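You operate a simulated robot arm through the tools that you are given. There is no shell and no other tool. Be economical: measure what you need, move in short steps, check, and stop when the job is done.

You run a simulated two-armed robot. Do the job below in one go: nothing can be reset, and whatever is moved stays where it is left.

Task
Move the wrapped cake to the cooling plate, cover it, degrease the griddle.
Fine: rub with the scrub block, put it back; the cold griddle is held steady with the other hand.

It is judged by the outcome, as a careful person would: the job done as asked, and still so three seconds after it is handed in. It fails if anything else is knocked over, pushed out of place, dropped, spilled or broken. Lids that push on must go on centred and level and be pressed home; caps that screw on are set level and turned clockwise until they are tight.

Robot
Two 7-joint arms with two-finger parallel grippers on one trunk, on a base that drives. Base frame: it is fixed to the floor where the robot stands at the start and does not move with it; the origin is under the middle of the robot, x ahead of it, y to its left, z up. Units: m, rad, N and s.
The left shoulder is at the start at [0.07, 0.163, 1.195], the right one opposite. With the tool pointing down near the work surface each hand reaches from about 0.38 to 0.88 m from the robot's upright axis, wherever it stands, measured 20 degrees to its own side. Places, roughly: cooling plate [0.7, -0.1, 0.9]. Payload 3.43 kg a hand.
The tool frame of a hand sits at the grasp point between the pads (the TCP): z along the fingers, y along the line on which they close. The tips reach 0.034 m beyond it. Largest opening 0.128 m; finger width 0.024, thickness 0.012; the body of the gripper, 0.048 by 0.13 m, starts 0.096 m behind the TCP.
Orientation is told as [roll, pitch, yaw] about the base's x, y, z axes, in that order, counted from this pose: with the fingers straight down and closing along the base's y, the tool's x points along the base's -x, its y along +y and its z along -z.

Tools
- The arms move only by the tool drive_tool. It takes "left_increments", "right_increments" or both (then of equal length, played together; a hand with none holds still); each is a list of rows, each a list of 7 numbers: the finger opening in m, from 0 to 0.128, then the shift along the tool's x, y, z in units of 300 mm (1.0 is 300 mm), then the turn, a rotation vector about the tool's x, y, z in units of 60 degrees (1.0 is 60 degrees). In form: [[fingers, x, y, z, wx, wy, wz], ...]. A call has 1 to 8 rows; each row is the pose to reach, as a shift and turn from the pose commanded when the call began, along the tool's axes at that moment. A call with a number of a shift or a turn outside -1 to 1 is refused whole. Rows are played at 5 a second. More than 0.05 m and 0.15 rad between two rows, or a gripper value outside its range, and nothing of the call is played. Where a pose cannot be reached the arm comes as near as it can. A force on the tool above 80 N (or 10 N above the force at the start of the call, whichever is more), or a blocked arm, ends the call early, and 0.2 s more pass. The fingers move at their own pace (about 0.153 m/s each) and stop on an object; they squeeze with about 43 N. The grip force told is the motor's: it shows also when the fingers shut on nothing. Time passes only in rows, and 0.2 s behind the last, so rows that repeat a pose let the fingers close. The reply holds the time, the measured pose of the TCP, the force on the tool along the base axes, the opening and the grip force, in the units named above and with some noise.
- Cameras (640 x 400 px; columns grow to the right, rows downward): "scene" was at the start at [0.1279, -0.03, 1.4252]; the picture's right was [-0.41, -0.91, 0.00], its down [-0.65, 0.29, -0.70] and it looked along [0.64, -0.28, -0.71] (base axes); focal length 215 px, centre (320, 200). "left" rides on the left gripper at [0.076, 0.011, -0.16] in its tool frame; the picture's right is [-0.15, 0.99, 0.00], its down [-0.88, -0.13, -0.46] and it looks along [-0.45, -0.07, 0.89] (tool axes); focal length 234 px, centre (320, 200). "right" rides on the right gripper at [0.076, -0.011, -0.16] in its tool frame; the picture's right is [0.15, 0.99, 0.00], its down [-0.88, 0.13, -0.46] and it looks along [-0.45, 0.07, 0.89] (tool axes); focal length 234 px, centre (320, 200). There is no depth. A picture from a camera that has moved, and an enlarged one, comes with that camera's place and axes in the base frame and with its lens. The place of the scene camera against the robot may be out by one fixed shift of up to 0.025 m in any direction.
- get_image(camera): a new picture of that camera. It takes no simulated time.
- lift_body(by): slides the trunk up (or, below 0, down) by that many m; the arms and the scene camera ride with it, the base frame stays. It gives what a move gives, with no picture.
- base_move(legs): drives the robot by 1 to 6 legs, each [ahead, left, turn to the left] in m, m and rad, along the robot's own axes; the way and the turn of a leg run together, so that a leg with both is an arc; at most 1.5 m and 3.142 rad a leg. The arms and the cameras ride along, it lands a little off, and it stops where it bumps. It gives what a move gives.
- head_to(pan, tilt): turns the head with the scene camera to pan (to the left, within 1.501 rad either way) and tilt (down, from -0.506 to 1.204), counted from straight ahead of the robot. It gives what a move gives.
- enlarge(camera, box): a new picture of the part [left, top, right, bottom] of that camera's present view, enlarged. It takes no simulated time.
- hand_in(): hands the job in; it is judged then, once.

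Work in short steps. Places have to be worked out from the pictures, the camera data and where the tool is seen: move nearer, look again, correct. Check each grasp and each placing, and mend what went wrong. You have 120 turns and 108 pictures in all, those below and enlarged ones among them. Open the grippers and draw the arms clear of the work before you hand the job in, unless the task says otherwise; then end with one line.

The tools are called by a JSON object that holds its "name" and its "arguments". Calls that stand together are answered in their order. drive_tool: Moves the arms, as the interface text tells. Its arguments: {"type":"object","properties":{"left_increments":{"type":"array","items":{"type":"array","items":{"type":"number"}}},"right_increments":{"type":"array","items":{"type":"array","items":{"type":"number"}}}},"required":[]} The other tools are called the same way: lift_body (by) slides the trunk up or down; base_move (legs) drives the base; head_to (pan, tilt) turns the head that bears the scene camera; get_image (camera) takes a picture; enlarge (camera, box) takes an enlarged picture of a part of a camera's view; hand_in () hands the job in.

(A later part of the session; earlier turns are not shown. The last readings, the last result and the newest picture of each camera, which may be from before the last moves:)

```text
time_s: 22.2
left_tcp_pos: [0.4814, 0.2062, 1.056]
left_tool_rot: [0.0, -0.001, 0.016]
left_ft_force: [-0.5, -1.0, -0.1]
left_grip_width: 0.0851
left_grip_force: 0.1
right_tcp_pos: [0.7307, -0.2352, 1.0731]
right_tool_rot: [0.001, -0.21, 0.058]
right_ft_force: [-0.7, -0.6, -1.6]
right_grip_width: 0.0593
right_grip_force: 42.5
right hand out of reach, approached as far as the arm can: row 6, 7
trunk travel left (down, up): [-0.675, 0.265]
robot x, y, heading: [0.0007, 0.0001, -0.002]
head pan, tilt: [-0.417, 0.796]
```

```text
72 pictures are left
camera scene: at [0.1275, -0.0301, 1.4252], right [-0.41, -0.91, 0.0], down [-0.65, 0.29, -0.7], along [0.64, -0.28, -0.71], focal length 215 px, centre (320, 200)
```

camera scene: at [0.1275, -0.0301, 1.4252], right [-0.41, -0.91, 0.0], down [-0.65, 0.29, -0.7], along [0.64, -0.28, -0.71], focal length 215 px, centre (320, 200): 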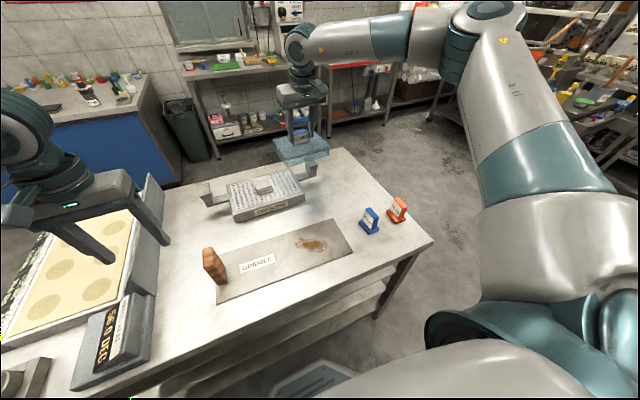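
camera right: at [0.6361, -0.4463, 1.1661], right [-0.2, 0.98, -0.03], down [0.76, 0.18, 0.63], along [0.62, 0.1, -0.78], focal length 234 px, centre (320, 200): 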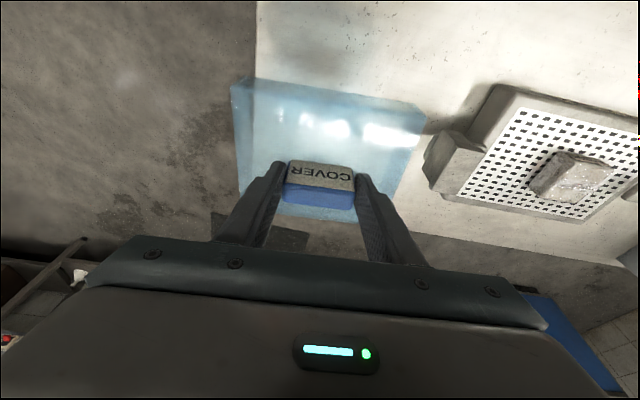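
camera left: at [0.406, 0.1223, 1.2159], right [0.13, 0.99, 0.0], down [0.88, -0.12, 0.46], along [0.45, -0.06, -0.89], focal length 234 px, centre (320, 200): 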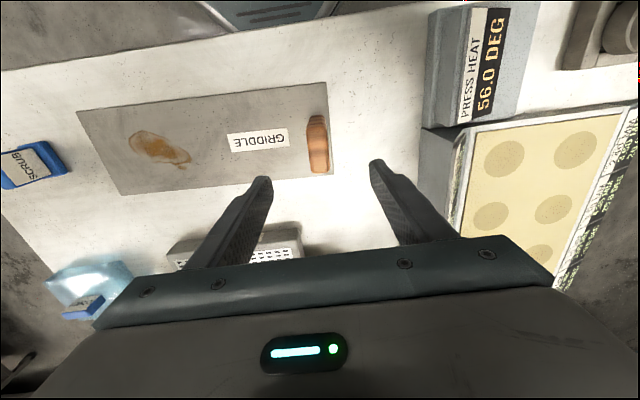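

The right arm runs into its cross-body limit, so I'll shift the base left ~0.15 m instead, which carries the cover over the plate. First raise the left hand clear of the press.

{"name": "drive_tool", "arguments": {"left_increments": [[0.085, 0, -0.06, -0.1, 0, 0, 0], [0.085, 0, -0.12, -0.2, 0, 0, 0], [0.085, 0, -0.18, -0.3, 0, 0, 0], [0.085, 0, -0.26, -0.4, 0, 0, 0], [0.085, 0, -0.32, -0.5, 0, 0, 0]]}}

{"name": "base_move", "arguments": {"legs": [[0, 0.07, 0]]}}

{"name": "get_image", "arguments": {"camera": "scene"}}

```text
time_s: 23.4
left_tcp_pos: [0.4809, 0.1111, 1.2047]
left_tool_rot: [0.003, -0.001, 0.015]
left_ft_force: [-0.3, 0.6, 0.4]
left_grip_width: 0.0852
left_grip_force: 0.1
right_tcp_pos: [0.7302, -0.2374, 1.0726]
right_tool_rot: [0.0, -0.211, 0.059]
right_ft_force: [-0.6, -0.6, -0.9]
right_grip_width: 0.0595
right_grip_force: 42.7
trunk travel left (down, up): [-0.675, 0.265]
robot x, y, heading: [-0.0013, -0.0007, 0.002]
head pan, tilt: [-0.417, 0.796]
```

```text
time_s: 24.4
left_tcp_pos: [0.4817, 0.1787, 1.2053]
left_tool_rot: [0.001, 0.0, 0.014]
left_ft_force: [-0.3, -0.1, -0.6]
left_grip_width: 0.085
left_grip_force: 0.0
right_tcp_pos: [0.731, -0.1697, 1.0718]
right_tool_rot: [0.004, -0.212, 0.057]
right_ft_force: [-0.3, -0.2, -0.7]
right_grip_width: 0.0594
right_grip_force: 43.2
trunk travel left (down, up): [-0.675, 0.265]
robot x, y, heading: [-0.0011, 0.0656, 0.001]
head pan, tilt: [-0.417, 0.796]
```

```text
71 pictures are left
camera scene: at [0.1281, 0.0365, 1.4251], right [-0.41, -0.91, 0.0], down [-0.65, 0.29, -0.7], along [0.64, -0.28, -0.72], focal length 215 px, centre (320, 200)
```

scene: 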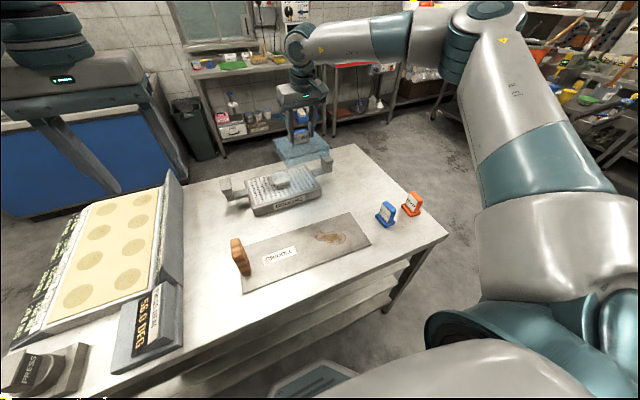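

Base strafe works. Another ~0.09 m to the left puts the cover over the cake.

{"name": "base_move", "arguments": {"legs": [[0, 0.09, 0]]}}

{"name": "get_image", "arguments": {"camera": "right"}}

{"name": "get_image", "arguments": {"camera": "scene"}}

```text
time_s: 25.5
left_tcp_pos: [0.4828, 0.2689, 1.2039]
left_tool_rot: [0.0, 0.001, 0.012]
left_ft_force: [-0.3, 0.0, 0.7]
left_grip_width: 0.085
left_grip_force: 0.0
right_tcp_pos: [0.7302, -0.0788, 1.0718]
right_tool_rot: [0.001, -0.211, 0.056]
right_ft_force: [-0.9, -0.5, -1.5]
right_grip_width: 0.059
right_grip_force: 42.8
trunk travel left (down, up): [-0.675, 0.265]
robot x, y, heading: [0.002, 0.16, -0.001]
head pan, tilt: [-0.417, 0.796]
```

```text
70 pictures are left
camera right: at [0.6241, -0.0963, 1.2133], right [-0.2, 0.98, -0.03], down [0.76, 0.17, 0.63], along [0.62, 0.1, -0.78], focal length 234 px, centre (320, 200)
```

right: 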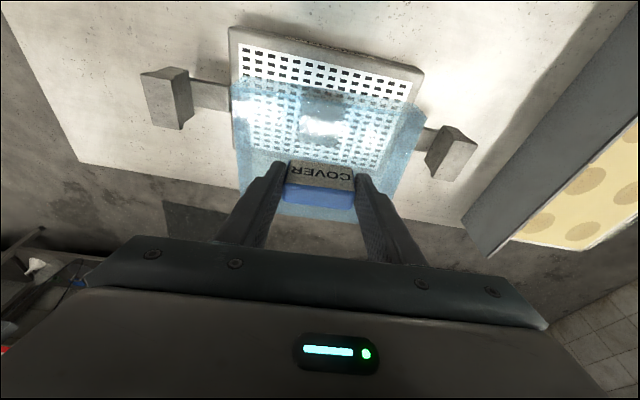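

```text
69 pictures are left
camera scene: at [0.1283, 0.1289, 1.4251], right [-0.41, -0.91, 0.0], down [-0.65, 0.29, -0.7], along [0.64, -0.29, -0.72], focal length 215 px, centre (320, 200)
```

scene: 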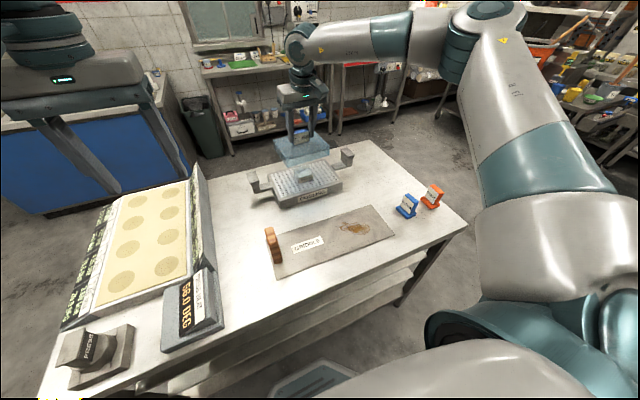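

Nearly above the cake. Correct yaw and position while descending to z ≈ 1.01, still above the cake.

{"name": "drive_tool", "arguments": {"right_increments": [[0.04, 0.006, -0.003, 0.07, 0.004, 0, 0.02], [0.04, 0.015, -0.007, 0.14, 0.008, 0, 0.039], [0.04, 0.025, -0.007, 0.199, 0.008, 0, 0.039], [0.04, 0.025, -0.007, 0.199, 0.008, 0, 0.039]]}}

{"name": "get_image", "arguments": {"camera": "right"}}

{"name": "enlarge", "arguments": {"camera": "scene", "box": [230, 110, 374, 200]}}

```text
time_s: 26.5
left_tcp_pos: [0.4813, 0.2702, 1.2058]
left_tool_rot: [0.001, 0.0, 0.013]
left_ft_force: [0.7, -0.6, 0.4]
left_grip_width: 0.0849
left_grip_force: 0.2
right_tcp_pos: [0.7241, -0.0876, 1.0163]
right_tool_rot: [0.003, -0.213, 0.014]
right_ft_force: [0.1, -0.1, -1.7]
right_grip_width: 0.0592
right_grip_force: 43.0
right hand out of reach, approached as far as the arm can: row 1, 2, 3, 4
trunk travel left (down, up): [-0.675, 0.265]
robot x, y, heading: [0.0017, 0.1576, -0.005]
head pan, tilt: [-0.417, 0.796]
```

```text
68 pictures are left
camera right: at [0.6178, -0.1014, 1.1563], right [-0.16, 0.99, -0.03], down [0.76, 0.14, 0.63], along [0.63, 0.08, -0.78], focal length 234 px, centre (320, 200)
```

right: 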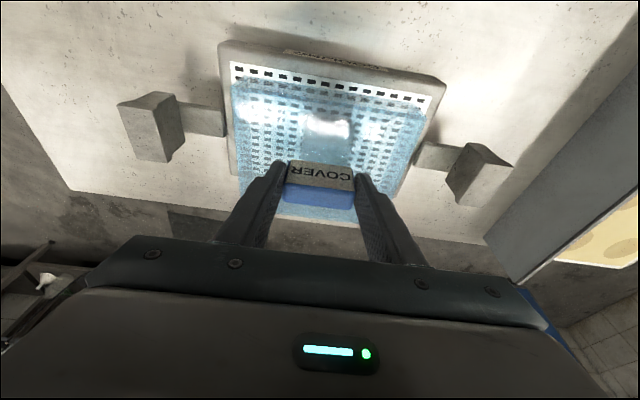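

```text
4.44 times, centred on (302, 155) of scene
camera zoom: at [0.1282, 0.1291, 1.4251], right [-0.41, -0.91, 0.0], down [-0.65, 0.29, -0.7], along [0.64, -0.29, -0.72], focal length 956 px, centre (400, 400)
```

zoom: 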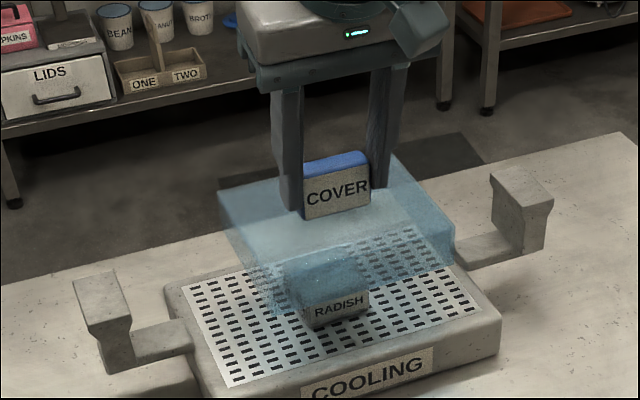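

There's a reach limit again with the plate too near the mid-line. I'll raise the cover, shift the arm right and the base left, so the plate sits at the right arm's own side.

{"name": "drive_tool", "arguments": {"right_increments": [[0.04, -0.02, 0, -0.1, 0, 0, 0], [0.04, -0.0415, 0, -0.2, 0, 0, 0], [0.04, -0.0415, -0.13, -0.2, 0, 0, 0], [0.04, -0.0415, -0.26, -0.2, 0, 0, 0], [0.04, -0.0415, -0.39, -0.2, 0, 0, 0], [0.04, -0.0415, -0.52, -0.2, 0, 0, 0], [0.04, -0.0415, -0.52, -0.2, 0, 0, 0]]}}

{"name": "base_move", "arguments": {"legs": [[0, 0.16, 0]]}}

{"name": "get_image", "arguments": {"camera": "scene"}}

```text
time_s: 28.1
left_tcp_pos: [0.482, 0.2713, 1.2054]
left_tool_rot: [0.0, 0.001, 0.014]
left_ft_force: [-0.8, 0.6, -0.3]
left_grip_width: 0.085
left_grip_force: 0.0
right_tcp_pos: [0.7284, -0.2433, 1.0778]
right_tool_rot: [-0.001, -0.209, 0.015]
right_ft_force: [0.1, 0.6, -1.3]
right_grip_width: 0.0593
right_grip_force: 43.3
trunk travel left (down, up): [-0.675, 0.265]
robot x, y, heading: [-0.0005, 0.1572, -0.002]
head pan, tilt: [-0.417, 0.796]
```

```text
time_s: 29.6
left_tcp_pos: [0.4818, 0.4344, 1.2055]
left_tool_rot: [0.002, -0.001, 0.014]
left_ft_force: [0.6, 1.0, 0.0]
left_grip_width: 0.0849
left_grip_force: 0.0
right_tcp_pos: [0.7274, -0.0791, 1.079]
right_tool_rot: [0.004, -0.21, 0.014]
right_ft_force: [0.9, -0.4, -2.3]
right_grip_width: 0.0593
right_grip_force: 43.0
trunk travel left (down, up): [-0.675, 0.265]
robot x, y, heading: [0.0015, 0.3258, -0.003]
head pan, tilt: [-0.417, 0.796]
```

```text
66 pictures are left
camera scene: at [0.1287, 0.2936, 1.4251], right [-0.41, -0.91, 0.0], down [-0.65, 0.29, -0.7], along [0.64, -0.28, -0.72], focal length 215 px, centre (320, 200)
```

scene: 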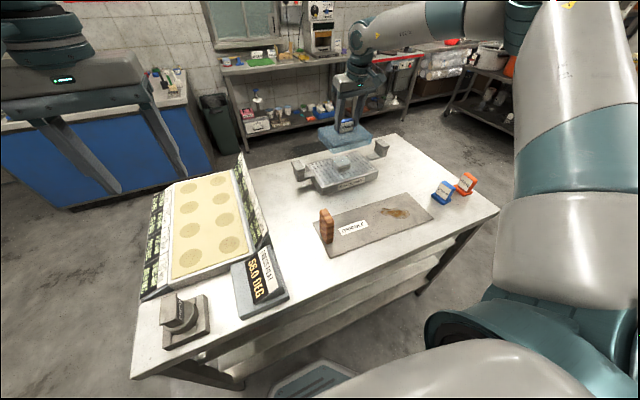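

Now lowering to z ≈ 1.015 at (0.735, -0.081).

{"name": "drive_tool", "arguments": {"right_increments": [[0.04, 0.0, -0.007, 0.07, 0, 0, 0], [0.04, 0.01, -0.007, 0.14, 0, 0, 0], [0.04, 0.019, -0.007, 0.214, 0, 0, 0], [0.04, 0.019, -0.007, 0.214, 0, 0, 0]]}}

{"name": "get_image", "arguments": {"camera": "right"}}

{"name": "enlarge", "arguments": {"camera": "scene", "box": [270, 100, 414, 190]}}

```text
time_s: 30.6
left_tcp_pos: [0.4821, 0.4355, 1.2049]
left_tool_rot: [-0.001, 0.001, 0.014]
left_ft_force: [0.7, 1.0, 0.4]
left_grip_width: 0.0849
left_grip_force: 0.1
right_tcp_pos: [0.737, -0.0801, 1.0135]
right_tool_rot: [0.002, -0.21, 0.014]
right_ft_force: [-0.2, -0.2, -1.5]
right_grip_width: 0.0591
right_grip_force: 43.2
trunk travel left (down, up): [-0.675, 0.265]
robot x, y, heading: [0.0023, 0.3246, -0.008]
head pan, tilt: [-0.417, 0.796]
```

```text
65 pictures are left
camera right: at [0.6301, -0.093, 1.1551], right [-0.16, 0.99, -0.03], down [0.76, 0.14, 0.63], along [0.63, 0.08, -0.78], focal length 234 px, centre (320, 200)
```

right: 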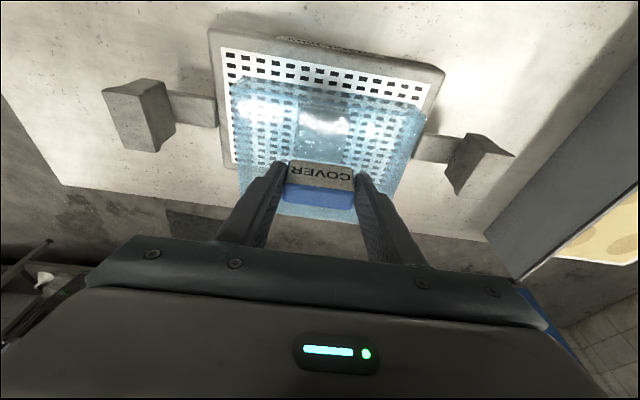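

```text
4.44 times, centred on (342, 145) of scene
camera zoom: at [0.1284, 0.2946, 1.4252], right [-0.41, -0.91, 0.0], down [-0.65, 0.29, -0.7], along [0.64, -0.28, -0.72], focal length 956 px, centre (222, 444)
```

zoom: 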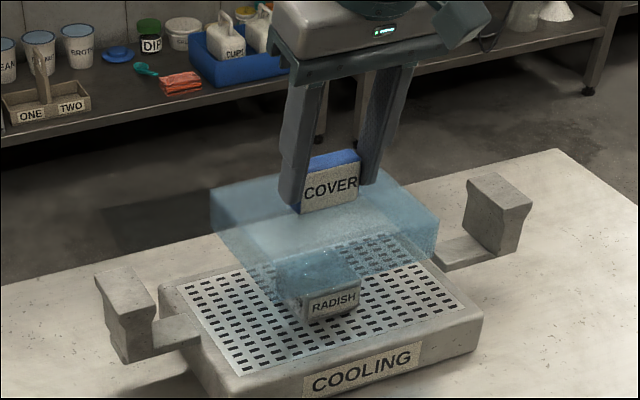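

Cover centre is at ≈(0.742, -0.080), matching the cake. Descend to just above the plate.

{"name": "drive_tool", "arguments": {"right_increments": [[0.04, 0.011, 0, 0.053, 0, 0, 0], [0.04, 0.022, 0, 0.106, 0, 0, 0], [0.04, 0.0335, 0, 0.158, 0, 0, 0], [0.04, 0.0335, 0, 0.158, 0, 0, 0]]}}

{"name": "get_image", "arguments": {"camera": "right"}}

{"name": "enlarge", "arguments": {"camera": "scene", "box": [270, 100, 414, 190]}}

```text
time_s: 31.6
left_tcp_pos: [0.482, 0.4351, 1.205]
left_tool_rot: [-0.001, -0.001, 0.012]
left_ft_force: [0.4, 0.0, 0.9]
left_grip_width: 0.085
left_grip_force: 0.0
right_tcp_pos: [0.7362, -0.0798, 0.9658]
right_tool_rot: [0.001, -0.21, 0.013]
right_ft_force: [0.0, 0.0, -0.6]
right_grip_width: 0.0592
right_grip_force: 42.8
trunk travel left (down, up): [-0.675, 0.265]
robot x, y, heading: [0.0011, 0.3227, 0.002]
head pan, tilt: [-0.417, 0.796]
```

```text
63 pictures are left
camera right: at [0.6286, -0.0934, 1.1071], right [-0.16, 0.99, -0.03], down [0.76, 0.14, 0.63], along [0.63, 0.08, -0.78], focal length 234 px, centre (320, 200)
```

right: 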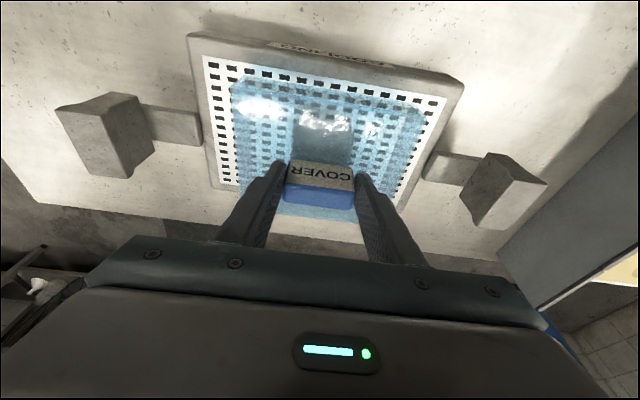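

```text
4.44 times, centred on (342, 145) of scene
camera zoom: at [0.1285, 0.2951, 1.4252], right [-0.41, -0.91, 0.0], down [-0.65, 0.29, -0.7], along [0.64, -0.28, -0.71], focal length 956 px, centre (222, 444)
```

zoom: 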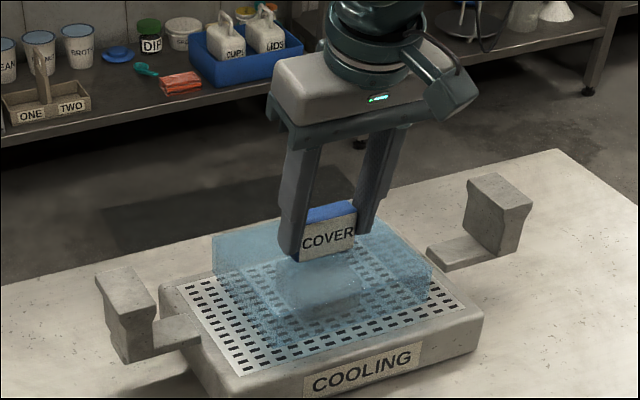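

Centred. Fine descent to contact.

{"name": "drive_tool", "arguments": {"right_increments": [[0.04, 0.0021, 0, 0.01, 0, 0, 0], [0.04, 0.0042, 0, 0.02, 0, 0, 0], [0.04, 0.0062, 0, 0.03, 0, 0, 0], [0.04, 0.0083, 0, 0.039, 0, 0, 0], [0.04, 0.0083, 0, 0.039, 0, 0, 0]]}}

```text
time_s: 32.8
left_tcp_pos: [0.4815, 0.4362, 1.2059]
left_tool_rot: [-0.001, 0.0, 0.011]
left_ft_force: [0.4, -0.6, 0.2]
left_grip_width: 0.0853
left_grip_force: 0.1
right_tcp_pos: [0.7352, -0.0796, 0.9527]
right_tool_rot: [0.001, -0.21, 0.012]
right_ft_force: [-0.1, -0.5, -1.2]
right_grip_width: 0.0592
right_grip_force: 43.2
trunk travel left (down, up): [-0.675, 0.265]
robot x, y, heading: [-0.0035, 0.3242, -0.007]
head pan, tilt: [-0.417, 0.796]
```

{"name": "drive_tool", "arguments": {"right_increments": [[0.04, 0.0021, 0, 0.01, 0, 0, 0], [0.04, 0.0042, 0, 0.018, 0, 0, 0], [0.04, 0.0042, 0, 0.018, 0, 0, 0]]}}

```text
time_s: 33.6
left_tcp_pos: [0.4807, 0.4357, 1.2075]
left_tool_rot: [0.001, -0.001, 0.012]
left_ft_force: [-0.4, -0.2, 0.5]
left_grip_width: 0.0852
left_grip_force: 0.0
right_tcp_pos: [0.7355, -0.0796, 0.9521]
right_tool_rot: [0.0, -0.218, 0.014]
right_ft_force: [6.4, -6.3, 23.7]
right_grip_width: 0.0593
right_grip_force: 43.0
trunk travel left (down, up): [-0.675, 0.265]
robot x, y, heading: [-0.0009, 0.3239, -0.002]
head pan, tilt: [-0.417, 0.796]
```

Contact, 24 N up. Check how the cover sits before releasing.

{"name": "enlarge", "arguments": {"camera": "right", "box": [170, 30, 490, 230]}}

{"name": "enlarge", "arguments": {"camera": "scene", "box": [270, 100, 414, 190]}}

```text
2.00 times, centred on (330, 130) of right
camera zoom: at [0.6279, -0.0923, 1.0928], right [-0.16, 0.99, -0.03], down [0.76, 0.14, 0.63], along [0.63, 0.08, -0.77], focal length 468 px, centre (300, 340)
```

zoom: 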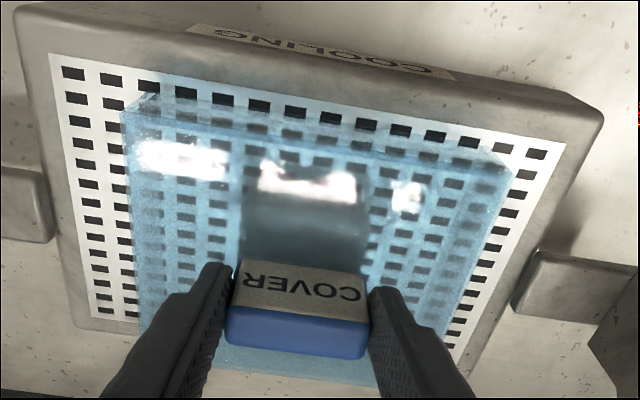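

```text
4.44 times, centred on (342, 145) of scene
camera zoom: at [0.1263, 0.296, 1.4258], right [-0.41, -0.91, 0.0], down [-0.65, 0.29, -0.7], along [0.64, -0.29, -0.71], focal length 956 px, centre (222, 444)
```

zoom: 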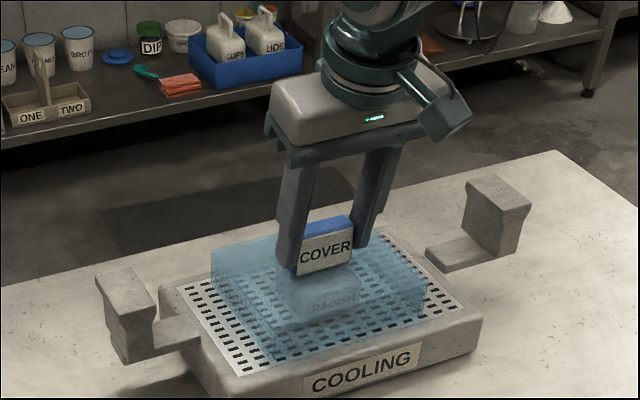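

The cover is level around the cake on the plate. Release and withdraw along the tool axis.

{"name": "drive_tool", "arguments": {"right_increments": [[0.065, 0, 0, 0, 0, 0, 0], [0.085, 0, 0, 0, 0, 0, 0], [0.085, 0, 0, -0.03, 0, 0, 0], [0.085, 0, 0, -0.12, 0, 0, 0], [0.085, 0, 0, -0.27, 0, 0, 0], [0.085, 0, 0, -0.42, 0, 0, 0]]}}

{"name": "get_image", "arguments": {"camera": "right"}}

{"name": "enlarge", "arguments": {"camera": "scene", "box": [270, 100, 414, 190]}}

```text
time_s: 35.0
left_tcp_pos: [0.4809, 0.4371, 1.205]
left_tool_rot: [0.002, 0.0, 0.012]
left_ft_force: [-0.8, 0.5, 0.1]
left_grip_width: 0.085
left_grip_force: 0.1
right_tcp_pos: [0.7106, -0.0789, 1.0712]
right_tool_rot: [0.0, -0.211, 0.016]
right_ft_force: [-0.6, 0.4, 0.1]
right_grip_width: 0.0851
right_grip_force: 0.0
trunk travel left (down, up): [-0.675, 0.265]
robot x, y, heading: [-0.0003, 0.325, -0.005]
head pan, tilt: [-0.417, 0.796]
```

```text
59 pictures are left
camera right: at [0.6037, -0.0915, 1.2124], right [-0.16, 0.99, -0.03], down [0.76, 0.14, 0.63], along [0.63, 0.08, -0.78], focal length 234 px, centre (320, 200)
```

right: 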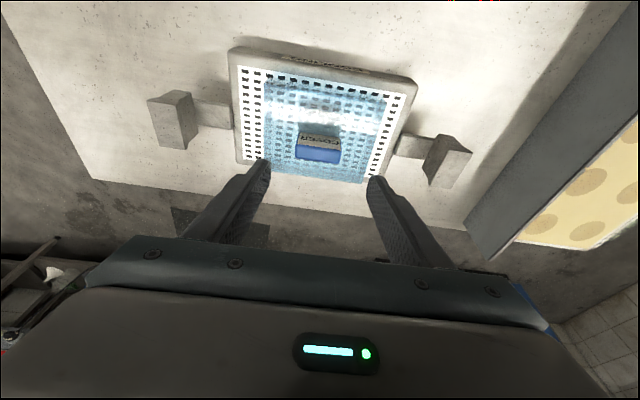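

```text
4.44 times, centred on (342, 145) of scene
camera zoom: at [0.1272, 0.2957, 1.4252], right [-0.41, -0.91, 0.0], down [-0.65, 0.29, -0.7], along [0.64, -0.28, -0.71], focal length 956 px, centre (222, 444)
```

zoom: 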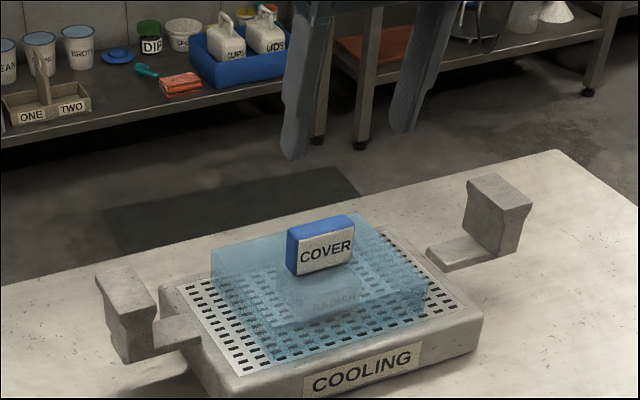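

Check the cover's margins on the plate.

{"name": "enlarge", "arguments": {"camera": "right", "box": [216, 40, 424, 200]}}

```text
2.50 times, centred on (320, 120) of right
camera zoom: at [0.6037, -0.0915, 1.2124], right [-0.16, 0.99, -0.03], down [0.76, 0.14, 0.63], along [0.63, 0.08, -0.78], focal length 585 px, centre (320, 400)
```

zoom: 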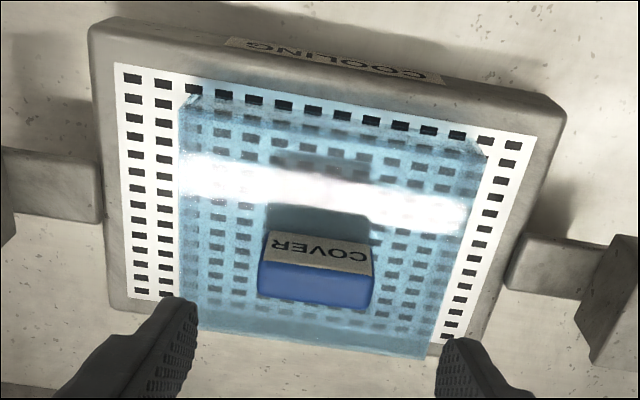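

Cover is well placed. Now drive the base back right ~0.325 m (hands are above everything).

{"name": "base_move", "arguments": {"legs": [[0, -0.325, 0]]}}

```text
time_s: 37.1
left_tcp_pos: [0.4818, 0.1112, 1.2051]
left_tool_rot: [0.0, -0.001, 0.014]
left_ft_force: [0.4, 0.2, 0.2]
left_grip_width: 0.0848
left_grip_force: 0.1
right_tcp_pos: [0.7114, -0.4035, 1.0706]
right_tool_rot: [0.003, -0.209, 0.015]
right_ft_force: [-0.1, -0.5, 0.3]
right_grip_width: 0.0848
right_grip_force: 0.0
trunk travel left (down, up): [-0.675, 0.265]
robot x, y, heading: [-0.0003, -0.0005, -0.004]
head pan, tilt: [-0.417, 0.796]
```

Bring the right hand over the scrub block upright again, and lower the left hand above the wooden handle for a close look.

{"name": "drive_tool", "arguments": {"right_increments": [[0.1, 0.14, 0.02, -0.04, 0, 0.03, 0], [0.1, 0.28, 0.04, -0.08, 0, 0.06, 0], [0.1, 0.42, 0.06, -0.11, 0, 0.09, 0], [0.1, 0.56, 0.08, -0.15, 0, 0.12, 0], [0.1, 0.7, 0.1, -0.18, 0, 0.16, 0], [0.1, 0.82, 0.123, -0.2, 0, 0.2, 0], [0.1, 0.875, 0.123, -0.22, 0, 0.2, 0]], "left_increments": [[0.085, 0, 0, 0.12, 0, 0, 0], [0.085, 0, 0, 0.24, 0, 0, 0], [0.085, 0, 0, 0.36, 0, 0, 0], [0.085, 0, 0, 0.48, 0, 0, 0], [0.085, 0, 0, 0.48, 0, 0, 0], [0.085, 0, 0, 0.48, 0, 0, 0], [0.085, 0, 0, 0.48, 0, 0, 0]]}}

{"name": "enlarge", "arguments": {"camera": "left", "box": [230, 80, 422, 200]}}

{"name": "enlarge", "arguments": {"camera": "right", "box": [230, 100, 390, 200]}}

```text
time_s: 38.7
left_tcp_pos: [0.4791, 0.1119, 1.0627]
left_tool_rot: [0.001, -0.001, 0.013]
left_ft_force: [-0.6, -0.7, 0.6]
left_grip_width: 0.0848
left_grip_force: 0.1
right_tcp_pos: [0.4393, -0.3719, 1.0785]
right_tool_rot: [0.002, -0.001, 0.016]
right_ft_force: [-0.1, 0.8, 0.0]
right_grip_width: 0.0997
right_grip_force: 0.0
trunk travel left (down, up): [-0.675, 0.265]
robot x, y, heading: [-0.0002, -0.0018, -0.004]
head pan, tilt: [-0.417, 0.796]
```

```text
3.33 times, centred on (326, 140) of left
camera zoom: at [0.4041, 0.1218, 1.2224], right [0.13, 0.99, 0.0], down [0.88, -0.12, 0.46], along [0.45, -0.06, -0.89], focal length 781 px, centre (300, 400)
```

zoom: 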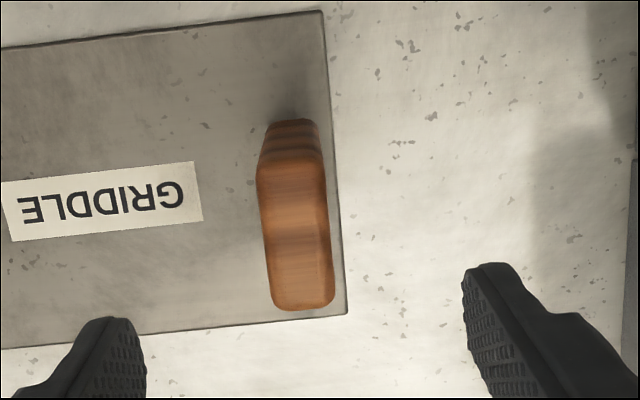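

```text
4.00 times, centred on (310, 150) of right
camera zoom: at [0.364, -0.3845, 1.2399], right [-0.16, 0.99, 0.0], down [0.88, 0.14, 0.46], along [0.45, 0.07, -0.89], focal length 937 px, centre (360, 400)
```

zoom: 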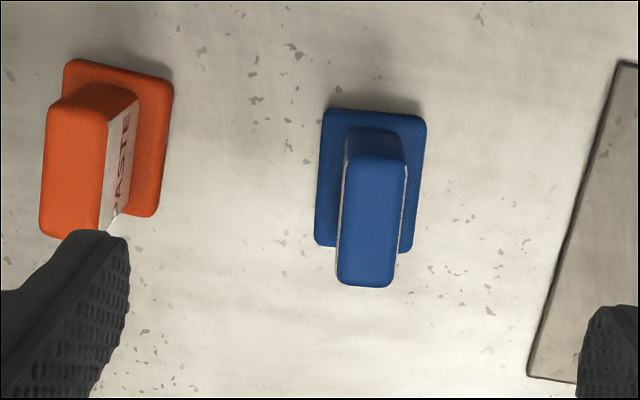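

Scrub handle: ≈(0.465, -0.365), top ≈0.888, yaw ≈0.085. Wooden handle: ≈(0.482, 0.110), top ≈0.935, yaw ≈-0.04. Lower both hands to hover positions.

{"name": "drive_tool", "arguments": {"left_increments": [[0.085, -0.003, -0.001, 0.1, 0, 0, 0.015], [0.085, -0.005, -0.003, 0.2, 0, 0, 0.03], [0.085, -0.01, -0.005, 0.3, 0, 0, 0.051], [0.085, -0.01, -0.005, 0.3, 0, 0, 0.051]], "right_increments": [[0.08, -0.02, 0.006, 0.12, 0, 0, -0.02], [0.07, -0.045, 0.012, 0.24, 0, 0, -0.04], [0.07, -0.07, 0.018, 0.36, 0, 0, -0.055], [0.07, -0.086, 0.022, 0.46, 0, 0, -0.066]]}}

{"name": "get_image", "arguments": {"camera": "left"}}

{"name": "get_image", "arguments": {"camera": "right"}}

```text
time_s: 39.7
left_tcp_pos: [0.4844, 0.1104, 0.9708]
left_tool_rot: [0.001, -0.001, -0.041]
left_ft_force: [-0.2, 0.1, 0.2]
left_grip_width: 0.0853
left_grip_force: 0.1
right_tcp_pos: [0.4658, -0.3656, 0.9432]
right_tool_rot: [0.003, 0.0, 0.085]
right_ft_force: [1.1, -0.3, -0.1]
right_grip_width: 0.0699
right_grip_force: 0.1
trunk travel left (down, up): [-0.675, 0.265]
robot x, y, heading: [-0.0028, -0.0014, -0.003]
head pan, tilt: [-0.417, 0.796]
```

```text
54 pictures are left
camera left: at [0.4101, 0.125, 1.1304], right [0.19, 0.98, 0.0], down [0.87, -0.17, 0.46], along [0.45, -0.08, -0.89], focal length 234 px, centre (320, 200)
```

left: 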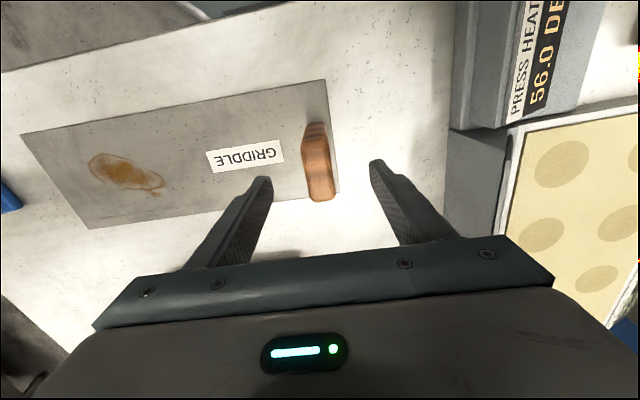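

```text
53 pictures are left
camera right: at [0.3922, -0.3834, 1.103], right [-0.23, 0.97, 0.0], down [0.87, 0.2, 0.46], along [0.44, 0.11, -0.89], focal length 234 px, centre (320, 200)
```

right: 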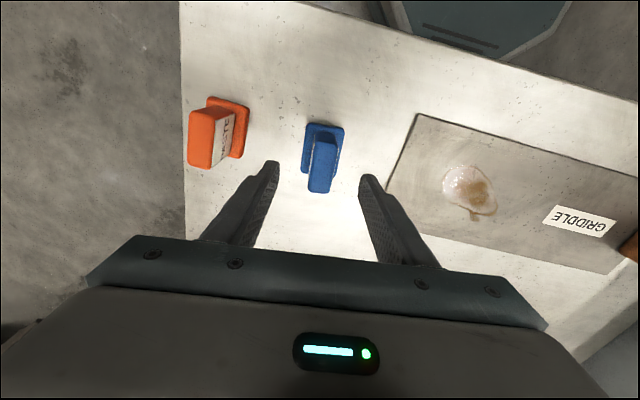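

Both are aligned. Lower and close: right on the scrub handle, left on the griddle handle.

{"name": "drive_tool", "arguments": {"left_increments": [[0.085, 0, 0, 0.12, 0, 0, 0], [0.085, 0, 0, 0.236, 0, 0, 0], [0.05, 0, 0, 0.236, 0, 0, 0], [0.03, 0, 0, 0.236, 0, 0, 0], [0.01, 0, 0, 0.236, 0, 0, 0], [0.01, 0, 0, 0.236, 0, 0, 0]], "right_increments": [[0.07, 0, 0.005, 0.12, 0, 0, 0], [0.07, 0, 0.005, 0.232, 0, 0, 0], [0.04, 0, 0.005, 0.232, 0, 0, 0], [0.01, 0, 0.005, 0.232, 0, 0, 0], [0.01, 0, 0.005, 0.232, 0, 0, 0], [0.01, 0, 0.005, 0.232, 0, 0, 0]]}}

{"name": "get_image", "arguments": {"camera": "left"}}

{"name": "get_image", "arguments": {"camera": "right"}}

```text
time_s: 41.1
left_tcp_pos: [0.4848, 0.1093, 0.8982]
left_tool_rot: [-0.002, 0.0, -0.04]
left_ft_force: [-0.4, -0.2, -0.7]
left_grip_width: 0.0257
left_grip_force: 43.2
right_tcp_pos: [0.4651, -0.3631, 0.8731]
right_tool_rot: [0.001, -0.002, 0.084]
right_ft_force: [-0.6, 0.6, 0.4]
right_grip_width: 0.0235
right_grip_force: 42.9
trunk travel left (down, up): [-0.675, 0.265]
robot x, y, heading: [0.0, 0.0009, -0.005]
head pan, tilt: [-0.417, 0.796]
```

```text
52 pictures are left
camera left: at [0.4105, 0.1228, 1.0583], right [0.19, 0.98, 0.0], down [0.87, -0.16, 0.46], along [0.45, -0.08, -0.89], focal length 234 px, centre (320, 200)
```

left: 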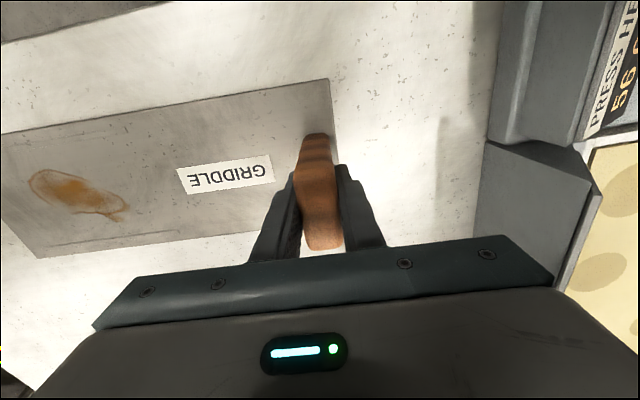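

```text
51 pictures are left
camera right: at [0.3913, -0.3812, 1.0344], right [-0.23, 0.97, 0.0], down [0.87, 0.2, 0.46], along [0.44, 0.11, -0.89], focal length 234 px, centre (320, 200)
```

right: 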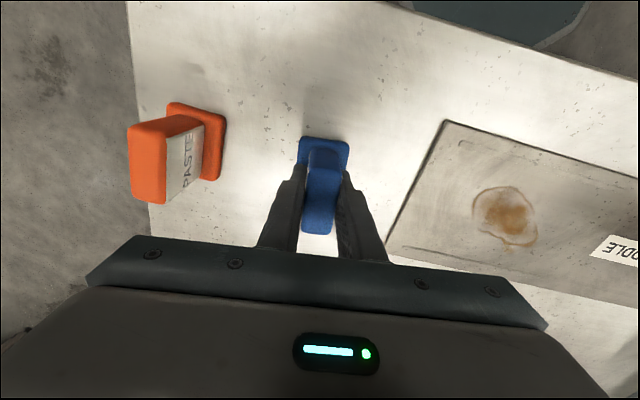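

Both held. Lift the scrub block and carry it over the stain centre (≈0.471, -0.16), while the left hand keeps hold of the griddle.

{"name": "drive_tool", "arguments": {"right_increments": [[0.01, 0, 0, -0.1, 0, 0, 0], [0.01, 0, 0, -0.2, 0, 0, 0], [0.01, -0.014, 0.14, -0.2, 0, 0, 0], [0.01, -0.028, 0.28, -0.2, 0, 0, 0], [0.01, -0.042, 0.42, -0.2, 0, 0, 0], [0.01, -0.056, 0.56, -0.2, 0, 0, 0], [0.01, -0.067, 0.673, -0.2, 0, 0, 0], [0.01, -0.067, 0.673, -0.2, 0, 0, 0]]}}

{"name": "get_image", "arguments": {"camera": "right"}}

```text
time_s: 42.9
left_tcp_pos: [0.4853, 0.1088, 0.8988]
left_tool_rot: [0.0, 0.0, -0.041]
left_ft_force: [-0.7, 0.3, -0.7]
left_grip_width: 0.0261
left_grip_force: 42.3
right_tcp_pos: [0.4705, -0.1594, 0.9342]
right_tool_rot: [0.003, -0.002, 0.084]
right_ft_force: [-0.4, -0.8, -0.7]
right_grip_width: 0.0235
right_grip_force: 42.8
trunk travel left (down, up): [-0.675, 0.265]
robot x, y, heading: [0.0024, -0.0024, -0.002]
head pan, tilt: [-0.417, 0.796]
```

```text
50 pictures are left
camera right: at [0.3959, -0.1781, 1.0943], right [-0.23, 0.97, 0.0], down [0.87, 0.2, 0.46], along [0.44, 0.11, -0.89], focal length 234 px, centre (320, 200)
```

right: 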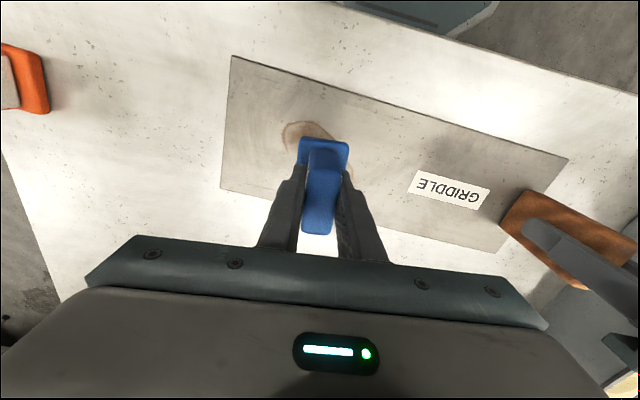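

Over the stain. Lower toward contact.

{"name": "drive_tool", "arguments": {"right_increments": [[0.01, 0, 0, 0.1, 0, 0, 0], [0.01, 0, 0, 0.165, 0, 0, 0], [0.01, 0, 0, 0.172, 0, 0, 0], [0.01, 0, 0, 0.179, 0, 0, 0], [0.01, 0, 0, 0.179, 0, 0, 0]]}}

```text
time_s: 44.1
left_tcp_pos: [0.4854, 0.1092, 0.8983]
left_tool_rot: [0.0, 0.0, -0.04]
left_ft_force: [-0.5, 0.8, 0.0]
left_grip_width: 0.0254
left_grip_force: 42.7
right_tcp_pos: [0.4674, -0.1813, 0.8962]
right_tool_rot: [0.003, -0.002, 0.086]
right_ft_force: [0.3, -0.1, -0.7]
right_grip_width: 0.0235
right_grip_force: 43.4
right hand out of reach, approached as far as the arm can: row 1, 2, 3, 4, 5
trunk travel left (down, up): [-0.675, 0.265]
robot x, y, heading: [-0.0008, 0.0009, -0.004]
head pan, tilt: [-0.417, 0.796]
```

The right arm hits its cross-body limit here. I'll lift the block, release the griddle handle, shift the base left 0.12 m, and regrip, so the stain lies on the right arm's own side.

{"name": "drive_tool", "arguments": {"left_increments": [[0.04, 0, 0, 0, 0, 0, 0], [0.085, 0, 0, 0, 0, 0, 0], [0.085, 0, 0, 0, 0, 0, 0], [0.085, 0, 0, -0.12, 0, 0, 0], [0.085, 0, 0, -0.26, 0, 0, 0], [0.085, 0, 0, -0.42, 0, 0, 0]], "right_increments": [[0.01, 0, 0, -0.1, 0, 0, 0], [0.01, 0, 0, -0.2, 0, 0, 0], [0.01, 0, 0, -0.3, 0, 0, 0], [0.01, 0, 0, -0.3, 0, 0, 0], [0.01, 0, -0.1, -0.3, 0, 0, 0], [0.01, 0, -0.2, -0.3, 0, 0, 0]]}}

{"name": "base_move", "arguments": {"legs": [[0, 0.12, 0]]}}

{"name": "get_image", "arguments": {"camera": "left"}}

{"name": "get_image", "arguments": {"camera": "scene"}}

```text
time_s: 45.5
left_tcp_pos: [0.4824, 0.109, 1.0241]
left_tool_rot: [0.002, -0.001, -0.039]
left_ft_force: [0.2, -0.9, -1.2]
left_grip_width: 0.0852
left_grip_force: 0.1
right_tcp_pos: [0.4696, -0.2423, 0.9837]
right_tool_rot: [0.002, -0.001, 0.086]
right_ft_force: [0.0, 0.1, -0.9]
right_grip_width: 0.0232
right_grip_force: 43.4
trunk travel left (down, up): [-0.675, 0.265]
robot x, y, heading: [0.0005, 0.0012, -0.002]
head pan, tilt: [-0.417, 0.796]
```

```text
time_s: 46.8
left_tcp_pos: [0.484, 0.2299, 1.0217]
left_tool_rot: [0.0, -0.001, -0.041]
left_ft_force: [0.9, 0.2, 0.3]
left_grip_width: 0.0852
left_grip_force: 0.2
right_tcp_pos: [0.4688, -0.1226, 0.9838]
right_tool_rot: [0.002, 0.001, 0.082]
right_ft_force: [-0.5, 0.7, -0.7]
right_grip_width: 0.0235
right_grip_force: 43.1
trunk travel left (down, up): [-0.675, 0.265]
robot x, y, heading: [0.004, 0.1217, -0.003]
head pan, tilt: [-0.417, 0.796]
```

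```text
49 pictures are left
camera left: at [0.4087, 0.2438, 1.1825], right [0.19, 0.98, 0.0], down [0.87, -0.17, 0.46], along [0.45, -0.09, -0.89], focal length 234 px, centre (320, 200)
```

left: 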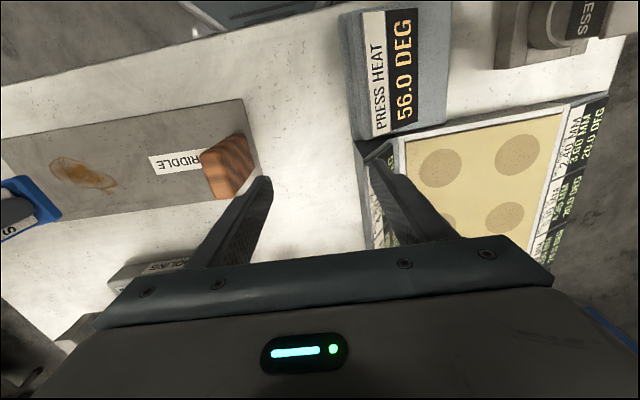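

```text
48 pictures are left
camera scene: at [0.1284, 0.0894, 1.4251], right [-0.41, -0.91, 0.0], down [-0.65, 0.29, -0.7], along [0.64, -0.29, -0.72], focal length 215 px, centre (320, 200)
```

scene: 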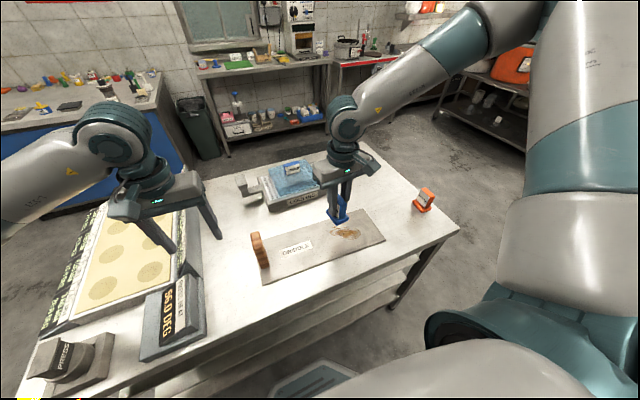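

Now left back over the griddle handle, and right back over the stain.

{"name": "drive_tool", "arguments": {"left_increments": [[0.085, -0.005, -0.14, 0, 0, 0, 0], [0.085, -0.011, -0.28, 0, 0, 0, 0], [0.085, -0.016, -0.402, 0, 0, 0, 0], [0.085, -0.016, -0.402, 0.14, 0, 0, 0], [0.085, -0.016, -0.402, 0.14, 0, 0, 0]], "right_increments": [[0.01, 0, -0.06, 0.05, 0, 0, 0], [0.01, 0.003, -0.125, 0.1, 0, 0, 0], [0.01, 0.003, -0.125, 0.18, 0, 0, 0], [0.01, 0.003, -0.125, 0.18, 0, 0, 0], [0.01, 0.003, -0.125, 0.18, 0, 0, 0]]}}

{"name": "get_image", "arguments": {"camera": "left"}}

```text
time_s: 48.0
left_tcp_pos: [0.4848, 0.1088, 0.9829]
left_tool_rot: [0.0, 0.001, -0.042]
left_ft_force: [0.6, 0.6, 0.4]
left_grip_width: 0.085
left_grip_force: 0.0
right_tcp_pos: [0.4702, -0.1595, 0.9288]
right_tool_rot: [0.002, -0.003, 0.08]
right_ft_force: [0.3, 0.1, -0.9]
right_grip_width: 0.0234
right_grip_force: 43.3
trunk travel left (down, up): [-0.675, 0.265]
robot x, y, heading: [0.0021, 0.1192, -0.004]
head pan, tilt: [-0.417, 0.796]
```

```text
47 pictures are left
camera left: at [0.4087, 0.1232, 1.1425], right [0.19, 0.98, 0.0], down [0.87, -0.17, 0.46], along [0.45, -0.09, -0.89], focal length 234 px, centre (320, 200)
```

left: 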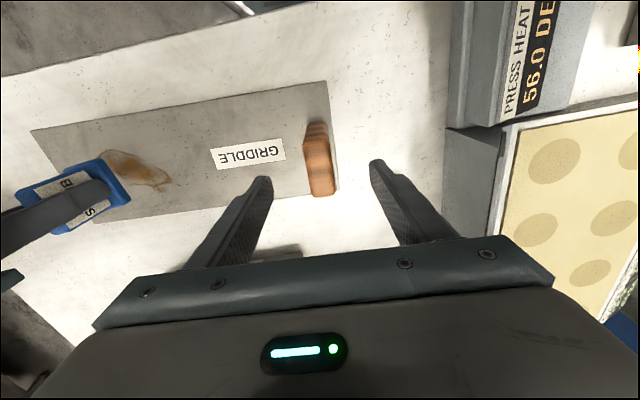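

Handle is centred between the left fingers; lower and grip it. Right hovers just above the griddle.

{"name": "drive_tool", "arguments": {"left_increments": [[0.085, 0, 0, 0.14, 0, 0, 0], [0.085, 0, 0, 0.28, 0, 0, 0], [0.05, 0, 0, 0.28, 0, 0, 0], [0.02, 0, 0, 0.28, 0, 0, 0], [0.01, 0, 0, 0.28, 0, 0, 0], [0.01, 0, 0, 0.28, 0, 0, 0]], "right_increments": [[0.01, 0, 0, 0.05, 0, 0, 0], [0.01, 0, 0, 0.09, 0, 0, 0], [0.01, 0, 0, 0.13, 0, 0, 0], [0.01, 0, 0, 0.14, 0, 0, 0], [0.01, 0, 0, 0.14, 0, 0, 0], [0.01, 0, 0, 0.14, 0, 0, 0]]}}

```text
time_s: 49.4
left_tcp_pos: [0.4847, 0.1094, 0.8973]
left_tool_rot: [0.0, 0.001, -0.042]
left_ft_force: [0.0, -0.6, 1.0]
left_grip_width: 0.0259
left_grip_force: 43.4
right_tcp_pos: [0.4721, -0.1598, 0.8861]
right_tool_rot: [0.002, 0.001, 0.082]
right_ft_force: [-1.2, 0.3, -0.7]
right_grip_width: 0.0234
right_grip_force: 43.4
trunk travel left (down, up): [-0.675, 0.265]
robot x, y, heading: [-0.0001, 0.1173, -0.004]
head pan, tilt: [-0.417, 0.796]
```

Reach is fine now. Small steps down to contact.

{"name": "drive_tool", "arguments": {"right_increments": [[0.01, 0, 0, 0.007, 0, 0, 0], [0.01, 0, 0, 0.013, 0, 0, 0], [0.01, 0, 0, 0.02, 0, 0, 0], [0.01, 0, 0, 0.027, 0, 0, 0], [0.01, 0, 0, 0.027, 0, 0, 0]]}}

```text
time_s: 50.6
left_tcp_pos: [0.4852, 0.1102, 0.8979]
left_tool_rot: [0.001, -0.001, -0.04]
left_ft_force: [0.0, 0.1, 0.2]
left_grip_width: 0.0256
left_grip_force: 42.9
right_tcp_pos: [0.4737, -0.1595, 0.8791]
right_tool_rot: [0.002, -0.001, 0.081]
right_ft_force: [0.3, -0.4, -1.4]
right_grip_width: 0.0233
right_grip_force: 43.0
trunk travel left (down, up): [-0.675, 0.265]
robot x, y, heading: [0.0003, 0.1195, -0.007]
head pan, tilt: [-0.417, 0.796]
```

{"name": "drive_tool", "arguments": {"right_increments": [[0.01, 0, 0, 0.006, 0, 0, 0], [0.01, 0, 0, 0.012, 0, 0, 0], [0.01, 0, 0, 0.012, 0, 0, 0]]}}

```text
time_s: 51.4
left_tcp_pos: [0.4818, 0.1103, 0.8976]
left_tool_rot: [0.002, 0.001, -0.041]
left_ft_force: [3.1, -5.5, -14.8]
left_grip_width: 0.0257
left_grip_force: 43.2
right_tcp_pos: [0.4725, -0.1586, 0.8778]
right_tool_rot: [-0.001, -0.006, 0.082]
right_ft_force: [-3.4, -4.6, 46.3]
right_grip_width: 0.0234
right_grip_force: 42.7
trunk travel left (down, up): [-0.675, 0.265]
robot x, y, heading: [0.0032, 0.1179, -0.002]
head pan, tilt: [-0.417, 0.796]
```

Contact with 46 N; ease to a moderate pressure and rub along y through the stain.

{"name": "drive_tool", "arguments": {"right_increments": [[0.01, 0, 0, -0.005, 0, 0, 0], [0.01, 0, -0.08, -0.005, 0, 0, 0], [0.01, 0, -0.16, -0.005, 0, 0, 0], [0.01, 0, -0.06, -0.005, 0, 0, 0], [0.01, 0, 0.06, -0.005, 0, 0, 0], [0.01, 0, 0.16, -0.005, 0, 0, 0], [0.01, 0, 0.06, -0.005, 0, 0, 0], [0.01, 0, 0, -0.005, 0, 0, 0]]}}

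{"name": "get_image", "arguments": {"camera": "left"}}

```text
time_s: 53.2
left_tcp_pos: [0.4819, 0.1067, 0.8978]
left_tool_rot: [-0.007, 0.001, -0.045]
left_ft_force: [1.2, -35.2, -22.3]
left_grip_width: 0.026
left_grip_force: 42.3
right_tcp_pos: [0.4725, -0.1545, 0.878]
right_tool_rot: [0.008, -0.006, 0.085]
right_ft_force: [-4.3, 31.8, 40.6]
right_grip_width: 0.0234
right_grip_force: 43.3
trunk travel left (down, up): [-0.675, 0.265]
robot x, y, heading: [0.0004, 0.1225, -0.001]
head pan, tilt: [-0.417, 0.796]
```

```text
46 pictures are left
camera left: at [0.4072, 0.1228, 1.0579], right [0.19, 0.98, -0.01], down [0.87, -0.17, 0.46], along [0.45, -0.09, -0.89], focal length 234 px, centre (320, 200)
```

left: 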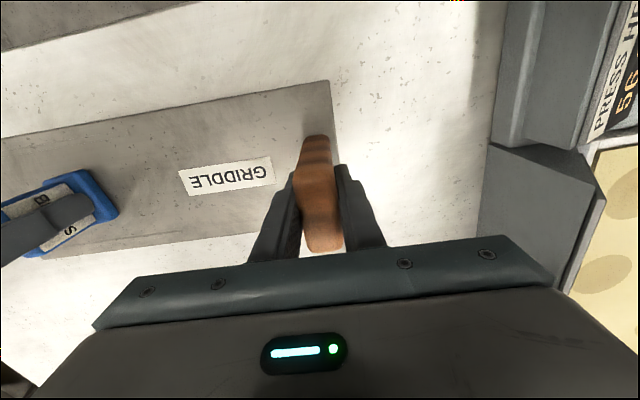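

Strong friction; the griddle stays held. I'll ease the pressure and rub the nearer and farther portions.

{"name": "drive_tool", "arguments": {"right_increments": [[0.01, 0.03, -0.02, -0.006, 0, 0, 0], [0.01, 0.08, -0.1, -0.006, 0, 0, 0], [0.01, 0.08, 0.0, -0.006, 0, 0, 0], [0.01, 0.08, 0.1, -0.006, 0, 0, 0], [0.01, 0.0, 0.13, -0.006, 0, 0, 0], [0.01, -0.08, 0.13, -0.006, 0, 0, 0], [0.01, -0.09, 0.05, -0.006, 0, 0, 0], [0.01, -0.09, -0.05, -0.006, 0, 0, 0]]}}

{"name": "drive_tool", "arguments": {"right_increments": [[0.01, 0, -0.06, 0, 0, 0, 0], [0.01, 0.06, -0.08, 0, 0, 0, 0], [0.01, 0.12, -0.08, 0, 0, 0, 0], [0.01, 0.17, -0.04, 0, 0, 0, 0], [0.01, 0.12, 0.04, 0, 0, 0, 0], [0.01, 0.08, 0.12, 0, 0, 0, 0], [0.01, 0.02, 0.18, 0, 0, 0, 0], [0.01, 0.02, 0.18, 0, 0, 0, 0]]}}

```text
time_s: 55.0
left_tcp_pos: [0.4827, 0.1086, 0.8984]
left_tool_rot: [-0.003, 0.0, -0.041]
left_ft_force: [2.0, -6.9, 0.0]
left_grip_width: 0.0259
left_grip_force: 42.7
right_tcp_pos: [0.5002, -0.1699, 0.8783]
right_tool_rot: [0.003, -0.001, 0.082]
right_ft_force: [-0.2, 5.4, 7.0]
right_grip_width: 0.0238
right_grip_force: 42.9
trunk travel left (down, up): [-0.675, 0.265]
robot x, y, heading: [0.0016, 0.1215, 0.002]
head pan, tilt: [-0.417, 0.796]
```

```text
time_s: 56.8
left_tcp_pos: [0.4834, 0.1089, 0.8979]
left_tool_rot: [-0.001, -0.001, -0.042]
left_ft_force: [-0.9, -0.3, 3.9]
left_grip_width: 0.0258
left_grip_force: 42.9
right_tcp_pos: [0.4892, -0.1171, 0.8795]
right_tool_rot: [0.002, 0.001, 0.082]
right_ft_force: [-0.9, 1.2, -1.2]
right_grip_width: 0.0234
right_grip_force: 43.0
trunk travel left (down, up): [-0.675, 0.265]
robot x, y, heading: [-0.0005, 0.1194, -0.003]
head pan, tilt: [-0.417, 0.796]
```

Lift and inspect the surface.

{"name": "drive_tool", "arguments": {"right_increments": [[0.01, 0, 0, -0.12, 0, 0, 0], [0.01, 0, -0.1, -0.24, 0, 0, 0], [0.01, -0.15, -0.2, -0.24, 0, 0, 0], [0.01, -0.28, -0.3, -0.24, 0, 0, 0]]}}

{"name": "get_image", "arguments": {"camera": "right"}}

{"name": "enlarge", "arguments": {"camera": "left", "box": [0, 60, 320, 260]}}

```text
refused: row 3 steps farther than a row can; nothing moved
```

```text
45 pictures are left
camera right: at [0.4149, -0.1352, 1.0399], right [-0.23, 0.97, 0.0], down [0.87, 0.2, 0.46], along [0.44, 0.1, -0.89], focal length 234 px, centre (320, 200)
```

right: 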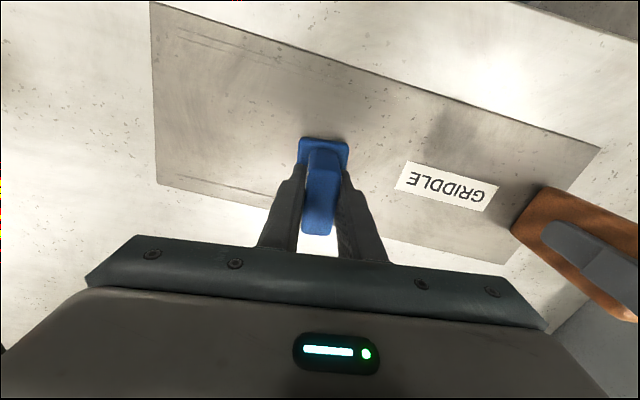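

```text
2.00 times, centred on (160, 160) of left
camera zoom: at [0.4089, 0.1243, 1.0579], right [0.19, 0.98, 0.0], down [0.87, -0.17, 0.46], along [0.45, -0.09, -0.89], focal length 468 px, centre (640, 280)
```

zoom: 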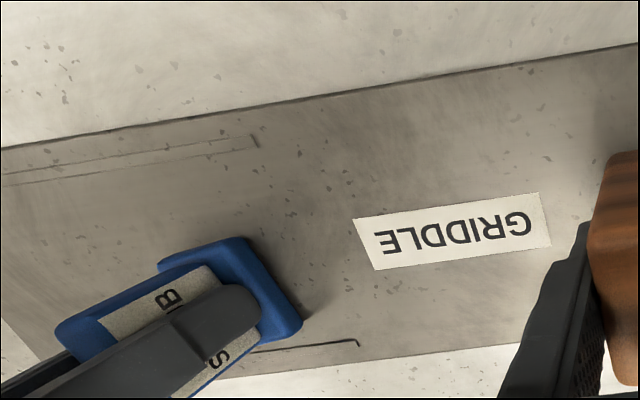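

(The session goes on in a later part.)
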